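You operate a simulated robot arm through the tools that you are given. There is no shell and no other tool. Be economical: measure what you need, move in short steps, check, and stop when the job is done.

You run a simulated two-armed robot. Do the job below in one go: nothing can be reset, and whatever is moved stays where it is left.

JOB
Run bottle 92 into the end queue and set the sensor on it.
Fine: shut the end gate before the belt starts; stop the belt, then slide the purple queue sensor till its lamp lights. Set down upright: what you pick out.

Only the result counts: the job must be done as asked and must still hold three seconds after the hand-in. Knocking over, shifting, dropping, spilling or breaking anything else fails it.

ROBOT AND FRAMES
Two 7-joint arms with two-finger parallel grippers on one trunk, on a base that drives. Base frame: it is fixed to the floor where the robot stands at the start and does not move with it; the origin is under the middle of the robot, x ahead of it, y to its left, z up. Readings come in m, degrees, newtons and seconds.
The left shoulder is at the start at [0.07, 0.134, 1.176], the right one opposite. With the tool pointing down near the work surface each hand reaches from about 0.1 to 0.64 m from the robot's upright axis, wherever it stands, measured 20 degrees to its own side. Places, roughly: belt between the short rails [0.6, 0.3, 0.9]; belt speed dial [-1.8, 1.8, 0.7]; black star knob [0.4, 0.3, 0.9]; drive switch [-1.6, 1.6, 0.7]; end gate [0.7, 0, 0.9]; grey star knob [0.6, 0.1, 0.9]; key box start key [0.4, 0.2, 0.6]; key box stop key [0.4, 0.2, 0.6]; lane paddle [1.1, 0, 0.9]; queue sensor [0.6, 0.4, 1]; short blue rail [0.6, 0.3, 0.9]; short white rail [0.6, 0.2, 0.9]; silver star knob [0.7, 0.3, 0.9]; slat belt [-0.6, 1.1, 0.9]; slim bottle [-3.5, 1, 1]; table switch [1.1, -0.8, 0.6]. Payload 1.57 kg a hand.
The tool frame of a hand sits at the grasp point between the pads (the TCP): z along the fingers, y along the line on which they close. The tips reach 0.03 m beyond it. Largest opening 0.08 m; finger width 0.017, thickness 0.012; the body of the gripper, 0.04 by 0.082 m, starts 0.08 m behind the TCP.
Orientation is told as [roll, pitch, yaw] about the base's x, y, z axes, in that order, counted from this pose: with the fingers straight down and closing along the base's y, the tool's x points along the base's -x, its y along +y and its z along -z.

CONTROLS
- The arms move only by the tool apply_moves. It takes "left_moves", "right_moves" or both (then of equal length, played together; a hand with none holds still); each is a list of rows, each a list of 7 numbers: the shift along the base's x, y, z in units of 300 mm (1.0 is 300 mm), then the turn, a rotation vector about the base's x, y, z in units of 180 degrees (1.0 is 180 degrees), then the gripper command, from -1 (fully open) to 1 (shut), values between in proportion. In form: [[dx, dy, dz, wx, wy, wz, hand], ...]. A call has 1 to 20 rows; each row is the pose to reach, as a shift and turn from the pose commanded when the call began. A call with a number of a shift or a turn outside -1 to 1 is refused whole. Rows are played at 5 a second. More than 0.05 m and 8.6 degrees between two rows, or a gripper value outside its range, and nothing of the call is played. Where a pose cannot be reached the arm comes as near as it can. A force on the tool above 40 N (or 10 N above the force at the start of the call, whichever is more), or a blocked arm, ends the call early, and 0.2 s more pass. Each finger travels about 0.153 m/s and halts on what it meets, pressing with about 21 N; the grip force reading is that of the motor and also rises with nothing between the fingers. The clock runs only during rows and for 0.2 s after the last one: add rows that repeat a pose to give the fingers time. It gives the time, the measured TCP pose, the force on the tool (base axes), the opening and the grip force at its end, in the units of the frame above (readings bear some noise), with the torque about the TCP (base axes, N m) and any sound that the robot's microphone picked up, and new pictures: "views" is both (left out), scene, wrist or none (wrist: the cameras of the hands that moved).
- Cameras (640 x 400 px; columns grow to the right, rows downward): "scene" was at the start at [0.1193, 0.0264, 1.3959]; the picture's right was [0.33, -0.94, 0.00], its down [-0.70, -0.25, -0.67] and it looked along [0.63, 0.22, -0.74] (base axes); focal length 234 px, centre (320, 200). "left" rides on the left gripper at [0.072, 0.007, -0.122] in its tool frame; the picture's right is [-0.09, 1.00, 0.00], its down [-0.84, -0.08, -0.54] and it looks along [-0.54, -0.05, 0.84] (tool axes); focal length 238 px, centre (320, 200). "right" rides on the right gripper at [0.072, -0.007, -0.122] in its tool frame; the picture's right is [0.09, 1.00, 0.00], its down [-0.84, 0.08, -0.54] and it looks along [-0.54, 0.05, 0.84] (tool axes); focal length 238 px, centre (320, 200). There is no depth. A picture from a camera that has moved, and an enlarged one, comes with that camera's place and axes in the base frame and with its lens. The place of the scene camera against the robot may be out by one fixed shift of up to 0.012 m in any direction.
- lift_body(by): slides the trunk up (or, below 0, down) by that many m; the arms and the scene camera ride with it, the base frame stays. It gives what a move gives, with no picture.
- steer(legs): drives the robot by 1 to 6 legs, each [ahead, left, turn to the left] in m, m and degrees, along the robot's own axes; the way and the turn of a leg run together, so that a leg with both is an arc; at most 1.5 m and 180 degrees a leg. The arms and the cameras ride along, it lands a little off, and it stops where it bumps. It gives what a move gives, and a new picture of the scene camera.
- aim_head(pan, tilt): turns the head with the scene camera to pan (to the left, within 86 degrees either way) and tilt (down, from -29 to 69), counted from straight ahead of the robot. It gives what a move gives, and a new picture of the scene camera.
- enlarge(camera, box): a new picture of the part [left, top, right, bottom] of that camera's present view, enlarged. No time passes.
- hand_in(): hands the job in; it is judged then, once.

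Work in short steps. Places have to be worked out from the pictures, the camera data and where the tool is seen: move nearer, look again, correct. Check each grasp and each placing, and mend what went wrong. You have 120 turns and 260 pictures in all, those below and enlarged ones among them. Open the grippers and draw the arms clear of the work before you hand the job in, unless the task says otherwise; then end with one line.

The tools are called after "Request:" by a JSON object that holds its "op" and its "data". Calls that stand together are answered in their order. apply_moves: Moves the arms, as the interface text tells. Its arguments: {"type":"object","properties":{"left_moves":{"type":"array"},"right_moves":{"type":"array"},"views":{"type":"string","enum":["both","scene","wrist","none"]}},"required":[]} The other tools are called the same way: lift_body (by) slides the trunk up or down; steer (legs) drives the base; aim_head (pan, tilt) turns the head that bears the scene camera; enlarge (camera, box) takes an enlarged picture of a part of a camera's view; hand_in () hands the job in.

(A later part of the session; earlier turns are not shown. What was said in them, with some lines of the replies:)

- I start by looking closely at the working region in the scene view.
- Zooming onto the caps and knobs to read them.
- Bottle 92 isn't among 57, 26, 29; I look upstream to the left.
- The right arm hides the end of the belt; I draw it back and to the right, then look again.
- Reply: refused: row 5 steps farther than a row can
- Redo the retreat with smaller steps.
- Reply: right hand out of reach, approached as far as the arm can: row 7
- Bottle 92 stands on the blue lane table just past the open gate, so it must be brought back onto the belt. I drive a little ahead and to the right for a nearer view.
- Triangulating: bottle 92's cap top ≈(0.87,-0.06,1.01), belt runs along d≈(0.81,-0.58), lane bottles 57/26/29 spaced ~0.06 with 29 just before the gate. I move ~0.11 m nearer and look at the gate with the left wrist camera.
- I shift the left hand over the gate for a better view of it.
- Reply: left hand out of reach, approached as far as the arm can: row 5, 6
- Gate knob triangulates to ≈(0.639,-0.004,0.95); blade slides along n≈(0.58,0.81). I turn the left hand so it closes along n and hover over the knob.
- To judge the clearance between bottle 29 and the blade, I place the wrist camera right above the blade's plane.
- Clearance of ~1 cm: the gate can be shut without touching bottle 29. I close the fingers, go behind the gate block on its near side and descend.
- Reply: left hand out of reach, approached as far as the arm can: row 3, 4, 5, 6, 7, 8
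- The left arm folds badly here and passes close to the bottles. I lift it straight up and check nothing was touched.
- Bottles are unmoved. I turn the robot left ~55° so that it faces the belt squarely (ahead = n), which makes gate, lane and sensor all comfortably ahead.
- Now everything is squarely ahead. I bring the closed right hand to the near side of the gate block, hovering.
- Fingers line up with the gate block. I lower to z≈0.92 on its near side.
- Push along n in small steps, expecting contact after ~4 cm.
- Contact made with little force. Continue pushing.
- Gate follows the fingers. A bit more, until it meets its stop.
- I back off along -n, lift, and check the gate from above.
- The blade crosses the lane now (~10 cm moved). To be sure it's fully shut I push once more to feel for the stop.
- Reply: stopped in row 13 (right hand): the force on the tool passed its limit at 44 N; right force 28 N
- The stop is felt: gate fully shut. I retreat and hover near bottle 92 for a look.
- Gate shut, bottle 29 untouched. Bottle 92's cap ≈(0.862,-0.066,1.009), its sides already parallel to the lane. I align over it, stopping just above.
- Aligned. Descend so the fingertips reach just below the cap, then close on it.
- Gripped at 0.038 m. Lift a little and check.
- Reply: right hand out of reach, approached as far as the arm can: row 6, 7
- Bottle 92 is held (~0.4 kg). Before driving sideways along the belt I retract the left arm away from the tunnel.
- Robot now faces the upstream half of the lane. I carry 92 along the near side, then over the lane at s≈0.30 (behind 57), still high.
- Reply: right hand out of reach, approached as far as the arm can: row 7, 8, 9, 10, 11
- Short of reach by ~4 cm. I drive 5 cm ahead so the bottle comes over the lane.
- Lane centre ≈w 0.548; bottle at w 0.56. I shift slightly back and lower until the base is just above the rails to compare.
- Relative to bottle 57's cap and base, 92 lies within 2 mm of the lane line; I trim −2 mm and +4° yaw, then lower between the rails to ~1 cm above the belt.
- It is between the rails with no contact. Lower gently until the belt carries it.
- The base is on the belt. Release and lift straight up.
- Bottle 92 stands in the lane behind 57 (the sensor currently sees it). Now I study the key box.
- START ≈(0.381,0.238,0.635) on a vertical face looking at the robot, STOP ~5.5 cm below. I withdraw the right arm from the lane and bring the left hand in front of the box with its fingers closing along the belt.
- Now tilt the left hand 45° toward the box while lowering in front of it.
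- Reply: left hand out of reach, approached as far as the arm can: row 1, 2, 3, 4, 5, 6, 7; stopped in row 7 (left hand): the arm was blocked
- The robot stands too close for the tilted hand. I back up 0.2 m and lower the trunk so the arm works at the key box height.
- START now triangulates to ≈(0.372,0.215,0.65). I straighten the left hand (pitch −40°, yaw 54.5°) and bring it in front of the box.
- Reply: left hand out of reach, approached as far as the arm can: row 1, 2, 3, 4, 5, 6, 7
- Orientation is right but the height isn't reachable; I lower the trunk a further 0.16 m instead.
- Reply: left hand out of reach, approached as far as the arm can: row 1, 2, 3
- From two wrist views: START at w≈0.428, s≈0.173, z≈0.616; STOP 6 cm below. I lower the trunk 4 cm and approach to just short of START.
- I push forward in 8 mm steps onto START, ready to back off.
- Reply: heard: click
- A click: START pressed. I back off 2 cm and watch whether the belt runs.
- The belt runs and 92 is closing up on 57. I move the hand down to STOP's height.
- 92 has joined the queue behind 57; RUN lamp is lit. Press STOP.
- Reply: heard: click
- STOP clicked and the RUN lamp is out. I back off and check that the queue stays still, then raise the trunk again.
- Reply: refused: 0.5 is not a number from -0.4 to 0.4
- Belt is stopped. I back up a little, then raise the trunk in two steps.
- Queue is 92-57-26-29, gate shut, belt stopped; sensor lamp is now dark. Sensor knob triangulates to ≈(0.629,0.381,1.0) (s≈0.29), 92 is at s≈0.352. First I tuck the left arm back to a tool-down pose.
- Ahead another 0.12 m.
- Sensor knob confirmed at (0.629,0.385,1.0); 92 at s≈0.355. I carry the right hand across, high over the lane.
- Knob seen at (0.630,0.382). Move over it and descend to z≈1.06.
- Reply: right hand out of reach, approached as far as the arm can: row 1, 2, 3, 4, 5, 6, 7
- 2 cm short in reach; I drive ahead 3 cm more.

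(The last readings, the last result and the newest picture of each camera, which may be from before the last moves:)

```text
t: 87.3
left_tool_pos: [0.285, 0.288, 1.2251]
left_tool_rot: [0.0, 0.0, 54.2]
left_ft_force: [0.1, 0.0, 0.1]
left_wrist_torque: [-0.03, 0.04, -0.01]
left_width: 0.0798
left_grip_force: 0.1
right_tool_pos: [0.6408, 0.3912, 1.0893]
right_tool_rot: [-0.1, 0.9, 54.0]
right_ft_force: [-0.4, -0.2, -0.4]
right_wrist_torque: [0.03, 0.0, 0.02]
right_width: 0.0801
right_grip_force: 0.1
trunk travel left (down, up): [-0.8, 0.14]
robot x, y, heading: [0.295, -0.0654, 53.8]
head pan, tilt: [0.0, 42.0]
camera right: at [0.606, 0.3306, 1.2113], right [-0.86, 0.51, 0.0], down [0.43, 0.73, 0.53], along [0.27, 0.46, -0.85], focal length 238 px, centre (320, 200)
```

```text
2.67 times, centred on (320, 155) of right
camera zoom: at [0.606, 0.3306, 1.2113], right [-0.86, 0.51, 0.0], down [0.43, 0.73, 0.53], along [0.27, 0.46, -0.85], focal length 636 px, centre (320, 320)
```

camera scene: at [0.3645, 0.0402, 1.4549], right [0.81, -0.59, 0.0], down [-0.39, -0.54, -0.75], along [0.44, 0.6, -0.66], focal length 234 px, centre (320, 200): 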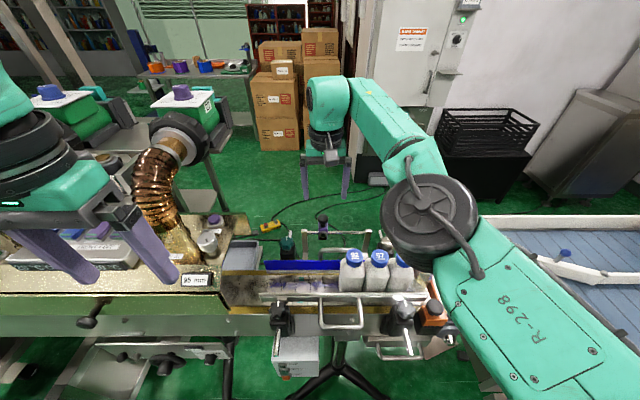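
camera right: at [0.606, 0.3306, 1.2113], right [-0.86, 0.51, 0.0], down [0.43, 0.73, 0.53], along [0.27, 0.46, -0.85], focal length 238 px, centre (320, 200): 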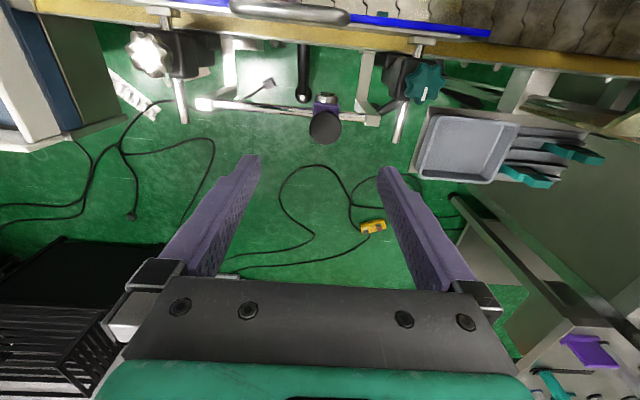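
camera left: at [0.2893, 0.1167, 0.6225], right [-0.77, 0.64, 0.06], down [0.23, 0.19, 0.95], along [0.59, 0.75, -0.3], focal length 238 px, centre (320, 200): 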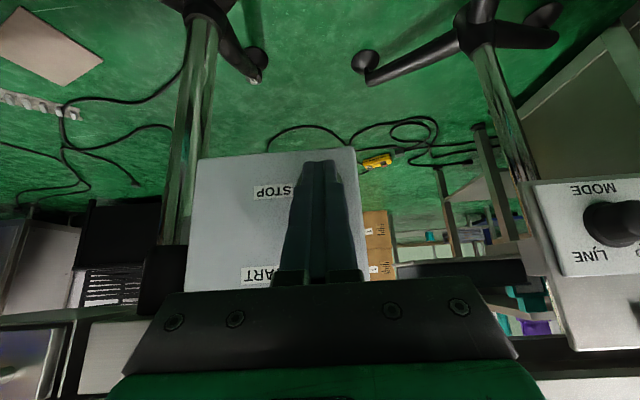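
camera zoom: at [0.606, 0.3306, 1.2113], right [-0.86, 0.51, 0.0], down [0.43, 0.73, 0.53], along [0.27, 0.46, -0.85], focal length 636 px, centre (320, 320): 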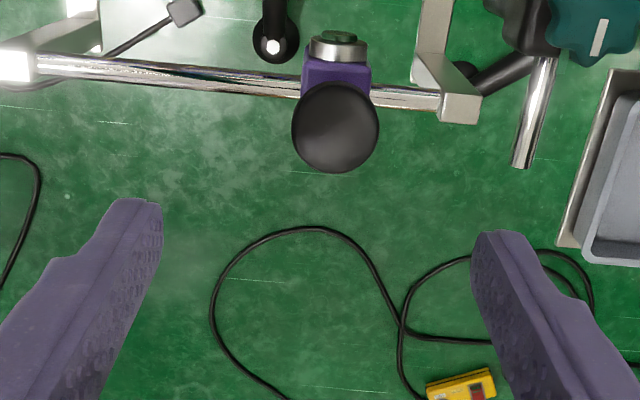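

Reach is fine now. Align (−1.2 cm along n) and descend so the fingers straddle the knob.

Request:
{"op": "apply_moves", "data": {"right_moves": [[-0.031, -0.027, 0, 0, 0, 0, -1], [-0.031, -0.027, -0.12, 0, 0, 0, -1], [-0.031, -0.027, -0.22, 0, 0, 0, -1], [-0.031, -0.027, -0.285, 0, 0, 0, -1], [-0.031, -0.027, -0.285, 0, 0, 0, -1]]}}

Request:
{"op": "enlarge", "data": {"camera": "right", "box": [200, 80, 440, 230]}}

Request:
{"op": "enlarge", "data": {"camera": "scene", "box": [260, 170, 420, 270]}}

```text
t: 88.5
left_tool_pos: [0.2836, 0.2852, 1.2252]
left_tool_rot: [0.0, 0.0, 54.1]
left_ft_force: [-0.4, 0.4, 0.1]
left_wrist_torque: [0.0, 0.01, 0.01]
left_width: 0.0802
left_grip_force: 0.1
right_tool_pos: [0.6309, 0.3823, 1.0028]
right_tool_rot: [-0.1, 0.7, 54.0]
right_ft_force: [0.4, 0.3, 0.4]
right_wrist_torque: [0.02, -0.03, 0.0]
right_width: 0.08
right_grip_force: 0.0
trunk travel left (down, up): [-0.8, 0.14]
robot x, y, heading: [0.2951, -0.0589, 54.0]
head pan, tilt: [0.0, 42.0]
camera scene: at [0.3696, 0.0474, 1.454], right [0.81, -0.59, 0.0], down [-0.39, -0.54, -0.74], along [0.44, 0.6, -0.67], focal length 234 px, centre (320, 200)
camera right: at [0.5957, 0.3221, 1.127], right [-0.86, 0.51, 0.0], down [0.43, 0.73, 0.53], along [0.27, 0.46, -0.85], focal length 238 px, centre (320, 200)
```

scene: 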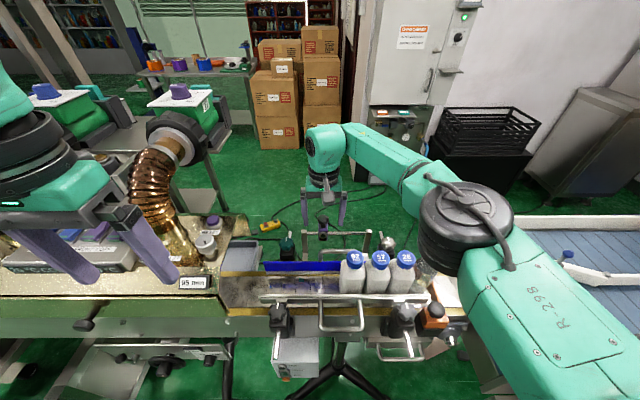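
right: 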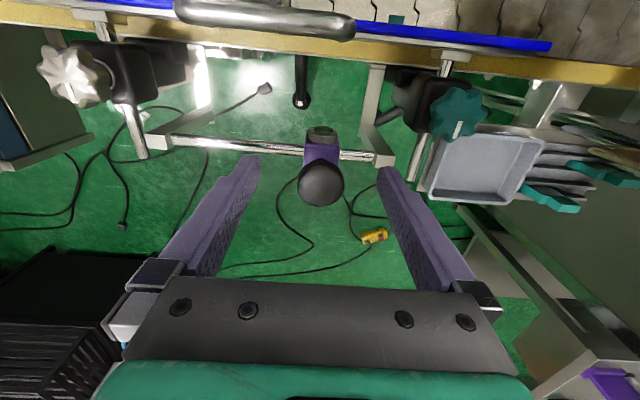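

```text
2.67 times, centred on (320, 155) of right
camera zoom: at [0.5957, 0.3221, 1.127], right [-0.86, 0.51, 0.0], down [0.43, 0.73, 0.53], along [0.27, 0.46, -0.85], focal length 636 px, centre (320, 320)
```

zoom: 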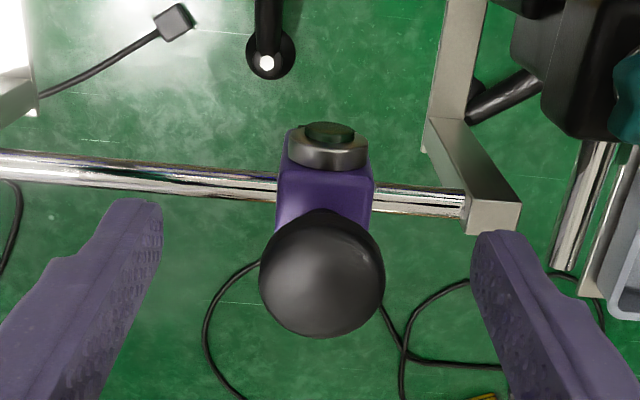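

```text
4.00 times, centred on (340, 220) of scene
camera zoom: at [0.3696, 0.0474, 1.454], right [0.81, -0.59, 0.0], down [-0.39, -0.54, -0.74], along [0.44, 0.6, -0.67], focal length 937 px, centre (240, 120)
```

zoom: 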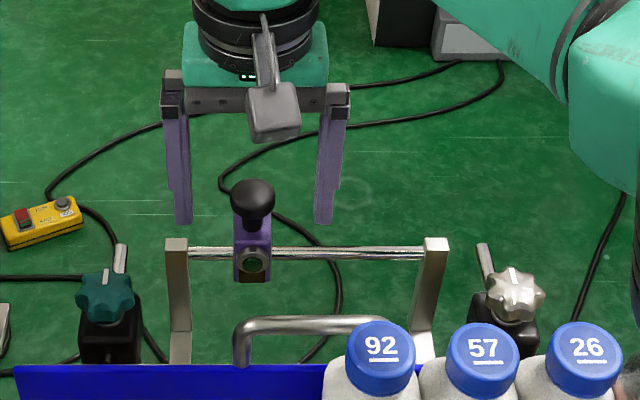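

Fingers straddle the knob properly. Close on it and slide +d by ~4.5 cm in small steps.

Request:
{"op": "apply_moves", "data": {"right_moves": [[0, 0, 0, 0, 0, 0, 0.2], [0, 0, 0, 0, 0, 0, 1], [0, 0, 0, 0, 0, 0, 1], [0, 0, 0, 0, 0, 0, 1], [0.0271, -0.0193, 0, 0, 0, 0, 1], [0.0543, -0.0387, 0, 0, 0, 0, 1], [0.0814, -0.058, 0, 0, 0, 0, 1], [0.1085, -0.0773, 0, 0, 0, 0, 1]]}}

Request:
{"op": "enlarge", "data": {"camera": "scene", "box": [260, 170, 420, 270]}}

```text
t: 90.3
left_tool_pos: [0.283, 0.2876, 1.2249]
left_tool_rot: [0.0, 0.0, 54.0]
left_ft_force: [0.1, 0.2, 0.8]
left_wrist_torque: [-0.03, -0.02, -0.03]
left_width: 0.0801
left_grip_force: 0.1
right_tool_pos: [0.6641, 0.3594, 1.0047]
right_tool_rot: [-0.2, 0.7, 54.0]
right_ft_force: [-1.3, 4.2, 3.2]
right_wrist_torque: [-0.24, -0.09, 0.11]
right_width: 0.03
right_grip_force: 39.2
trunk travel left (down, up): [-0.8, 0.14]
robot x, y, heading: [0.2933, -0.0586, 54.1]
head pan, tilt: [0.0, 42.0]
camera scene: at [0.3696, 0.0479, 1.454], right [0.81, -0.59, 0.0], down [-0.39, -0.54, -0.74], along [0.44, 0.6, -0.67], focal length 234 px, centre (320, 200)
camera right: at [0.6286, 0.2978, 1.1272], right [-0.86, 0.51, 0.0], down [0.43, 0.73, 0.53], along [0.27, 0.46, -0.85], focal length 238 px, centre (320, 200)
```

scene: 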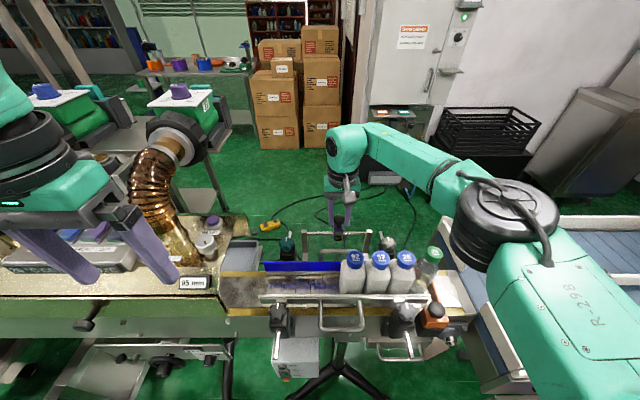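
right: 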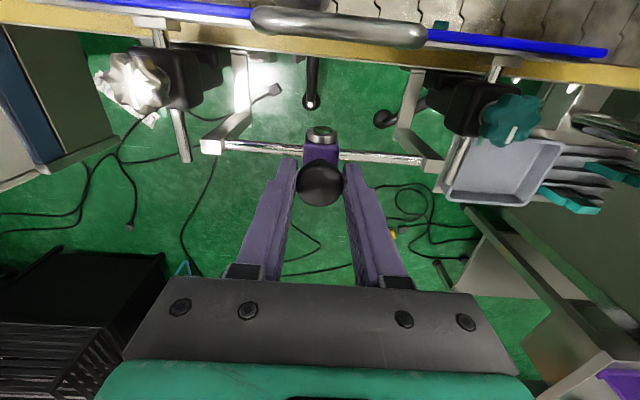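

```text
4.00 times, centred on (340, 220) of scene
camera zoom: at [0.3696, 0.0479, 1.454], right [0.81, -0.59, 0.0], down [-0.39, -0.54, -0.74], along [0.44, 0.6, -0.67], focal length 937 px, centre (240, 120)
```

zoom: 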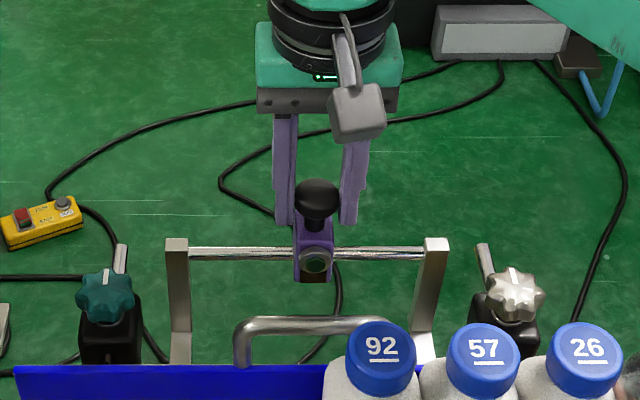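

The sensor follows the hand (4 cm so far); lamp still dark. Another 1.2 cm.

Request:
{"op": "apply_moves", "data": {"right_moves": [[0.0163, -0.0116, 0, 0, 0, 0, 1], [0.0326, -0.0232, 0, 0, 0, 0, 1]], "views": "scene"}}

Request:
{"op": "enlarge", "data": {"camera": "scene", "box": [260, 170, 420, 270]}}

```text
t: 90.9
left_tool_pos: [0.2829, 0.2863, 1.2244]
left_tool_rot: [0.0, 0.1, 54.1]
left_ft_force: [0.5, -0.7, 0.2]
left_wrist_torque: [0.01, 0.01, -0.02]
left_width: 0.0801
left_grip_force: 0.1
right_tool_pos: [0.6732, 0.3525, 1.0045]
right_tool_rot: [-0.2, 0.6, 54.0]
right_ft_force: [-0.4, 5.1, 3.6]
right_wrist_torque: [0.06, -0.14, 0.07]
right_width: 0.0297
right_grip_force: 39.1
trunk travel left (down, up): [-0.8, 0.14]
robot x, y, heading: [0.2979, -0.0622, 53.8]
head pan, tilt: [0.0, 42.0]
camera scene: at [0.37, 0.0478, 1.454], right [0.81, -0.59, 0.0], down [-0.39, -0.54, -0.74], along [0.44, 0.6, -0.67], focal length 234 px, centre (320, 200)
```

scene: 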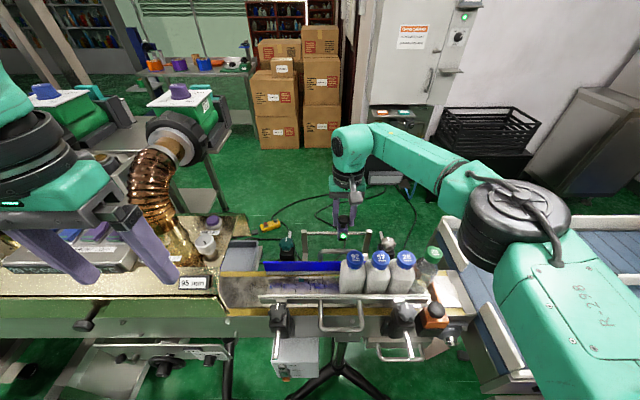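

```text
4.00 times, centred on (340, 220) of scene
camera zoom: at [0.37, 0.0478, 1.454], right [0.81, -0.59, 0.0], down [-0.39, -0.54, -0.74], along [0.44, 0.6, -0.67], focal length 937 px, centre (240, 120)
```

zoom: 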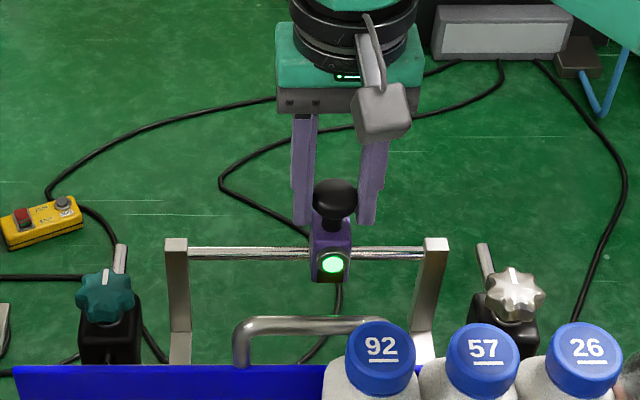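

Lamp lit. I go 6 mm further for margin, then open and lift.

Request:
{"op": "apply_moves", "data": {"right_moves": [[0.0163, -0.0116, 0, 0, 0, 0, 1], [0.0163, -0.0116, 0, 0, 0, 0, 1], [0.0163, -0.0116, 0, 0, 0, 0, 0.4], [0.0163, -0.0116, 0, 0, 0, 0, -0.3], [0.0163, -0.0116, 0, 0, 0, 0, -1], [0.0163, -0.0116, 0, 0, 0, 0, -1], [0.0163, -0.0116, 0.13, 0, 0, 0, -1], [0.0163, -0.0116, 0.28, 0, 0, 0, -1], [0.0163, -0.0116, 0.43, 0, 0, 0, -1], [0.0163, -0.0116, 0.58, 0, 0, 0, -1]], "views": "scene"}}

Request:
{"op": "enlarge", "data": {"camera": "scene", "box": [260, 180, 460, 305]}}

```text
t: 93.1
left_tool_pos: [0.2815, 0.2851, 1.2271]
left_tool_rot: [-0.1, 0.0, 54.1]
left_ft_force: [-0.7, 0.2, -0.1]
left_wrist_torque: [-0.01, -0.01, -0.01]
left_width: 0.0801
left_grip_force: 0.2
right_tool_pos: [0.6779, 0.3471, 1.1815]
right_tool_rot: [-0.2, 0.6, 54.1]
right_ft_force: [0.2, 0.4, 0.2]
right_wrist_torque: [0.0, -0.03, 0.0]
right_width: 0.0799
right_grip_force: 0.1
trunk travel left (down, up): [-0.8, 0.14]
robot x, y, heading: [0.2988, -0.0621, 54.0]
head pan, tilt: [0.0, 42.0]
camera scene: at [0.3675, 0.0471, 1.4541], right [0.81, -0.59, 0.0], down [-0.39, -0.54, -0.74], along [0.44, 0.6, -0.67], focal length 234 px, centre (320, 200)
```

scene: 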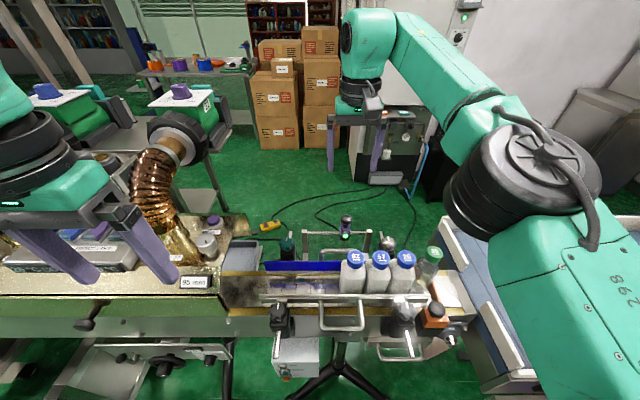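

```text
3.20 times, centred on (360, 242) of scene
camera zoom: at [0.3675, 0.0471, 1.4541], right [0.81, -0.59, 0.0], down [-0.39, -0.54, -0.74], along [0.44, 0.6, -0.67], focal length 750 px, centre (192, 64)
```

zoom: 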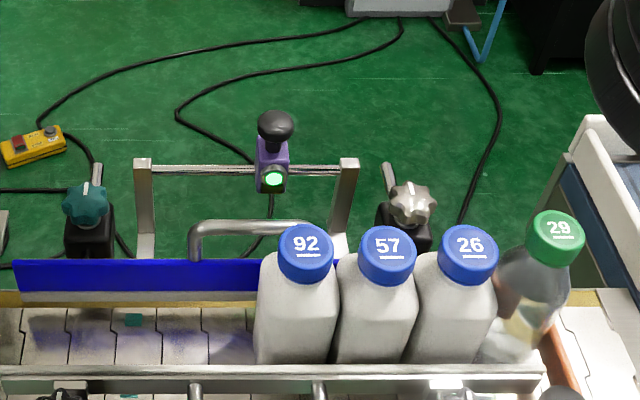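

Lamp is lit after release, everything stands. I back the robot away to draw the arms clear and do a final check.

Request:
{"op": "steer", "data": {"legs": [[-0.4, 0, 0]]}}

Request:
{"op": "enlarge", "data": {"camera": "scene", "box": [250, 110, 450, 235]}}

```text
t: 95.6
left_tool_pos: [0.0457, -0.0401, 1.2249]
left_tool_rot: [0.0, 0.1, 54.2]
left_ft_force: [-0.2, -0.7, 0.0]
left_wrist_torque: [0.0, 0.03, 0.0]
left_width: 0.08
left_grip_force: 0.0
right_tool_pos: [0.4418, 0.0226, 1.1792]
right_tool_rot: [-0.1, 0.8, 54.1]
right_ft_force: [-0.1, -0.3, 0.3]
right_wrist_torque: [-0.04, -0.02, -0.01]
right_width: 0.08
right_grip_force: 0.1
trunk travel left (down, up): [-0.8, 0.14]
robot x, y, heading: [0.06, -0.3857, 54.1]
head pan, tilt: [0.0, 42.0]
camera scene: at [0.1322, -0.2779, 1.4538], right [0.81, -0.59, 0.0], down [-0.39, -0.54, -0.74], along [0.44, 0.6, -0.67], focal length 234 px, centre (320, 200)
```

scene: 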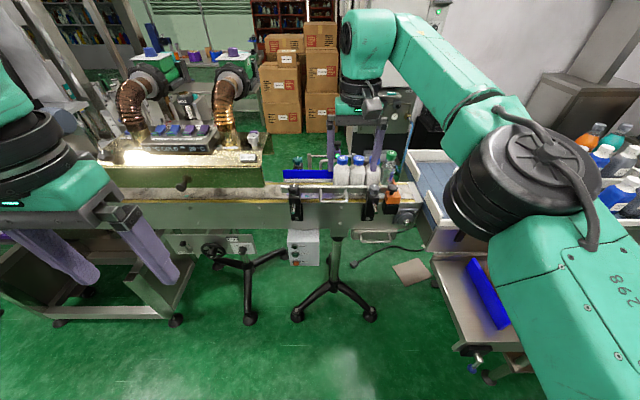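

```text
3.20 times, centred on (350, 172) of scene
camera zoom: at [0.1322, -0.2779, 1.4538], right [0.81, -0.59, 0.0], down [-0.39, -0.54, -0.74], along [0.44, 0.6, -0.67], focal length 750 px, centre (224, 288)
```

zoom: 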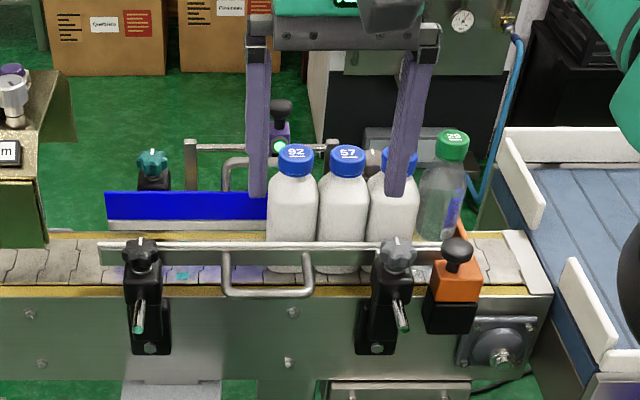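

Gate shut, belt stopped (RUN lamp out), all four bottles upright in the queue, sensor lamp lit on 92, and both hands are open and clear. I hand in.

Request:
{"op": "hand_in", "data": {}}

```text
The job is handed in.
```

Bottle 92 is upright in the end queue behind 57, 26 and 29. The end gate was shut before the belt ran, the belt is now stopped, and the purple sensor's lamp is lit on 92. The job is handed in, with both grippers open and the arms clear.
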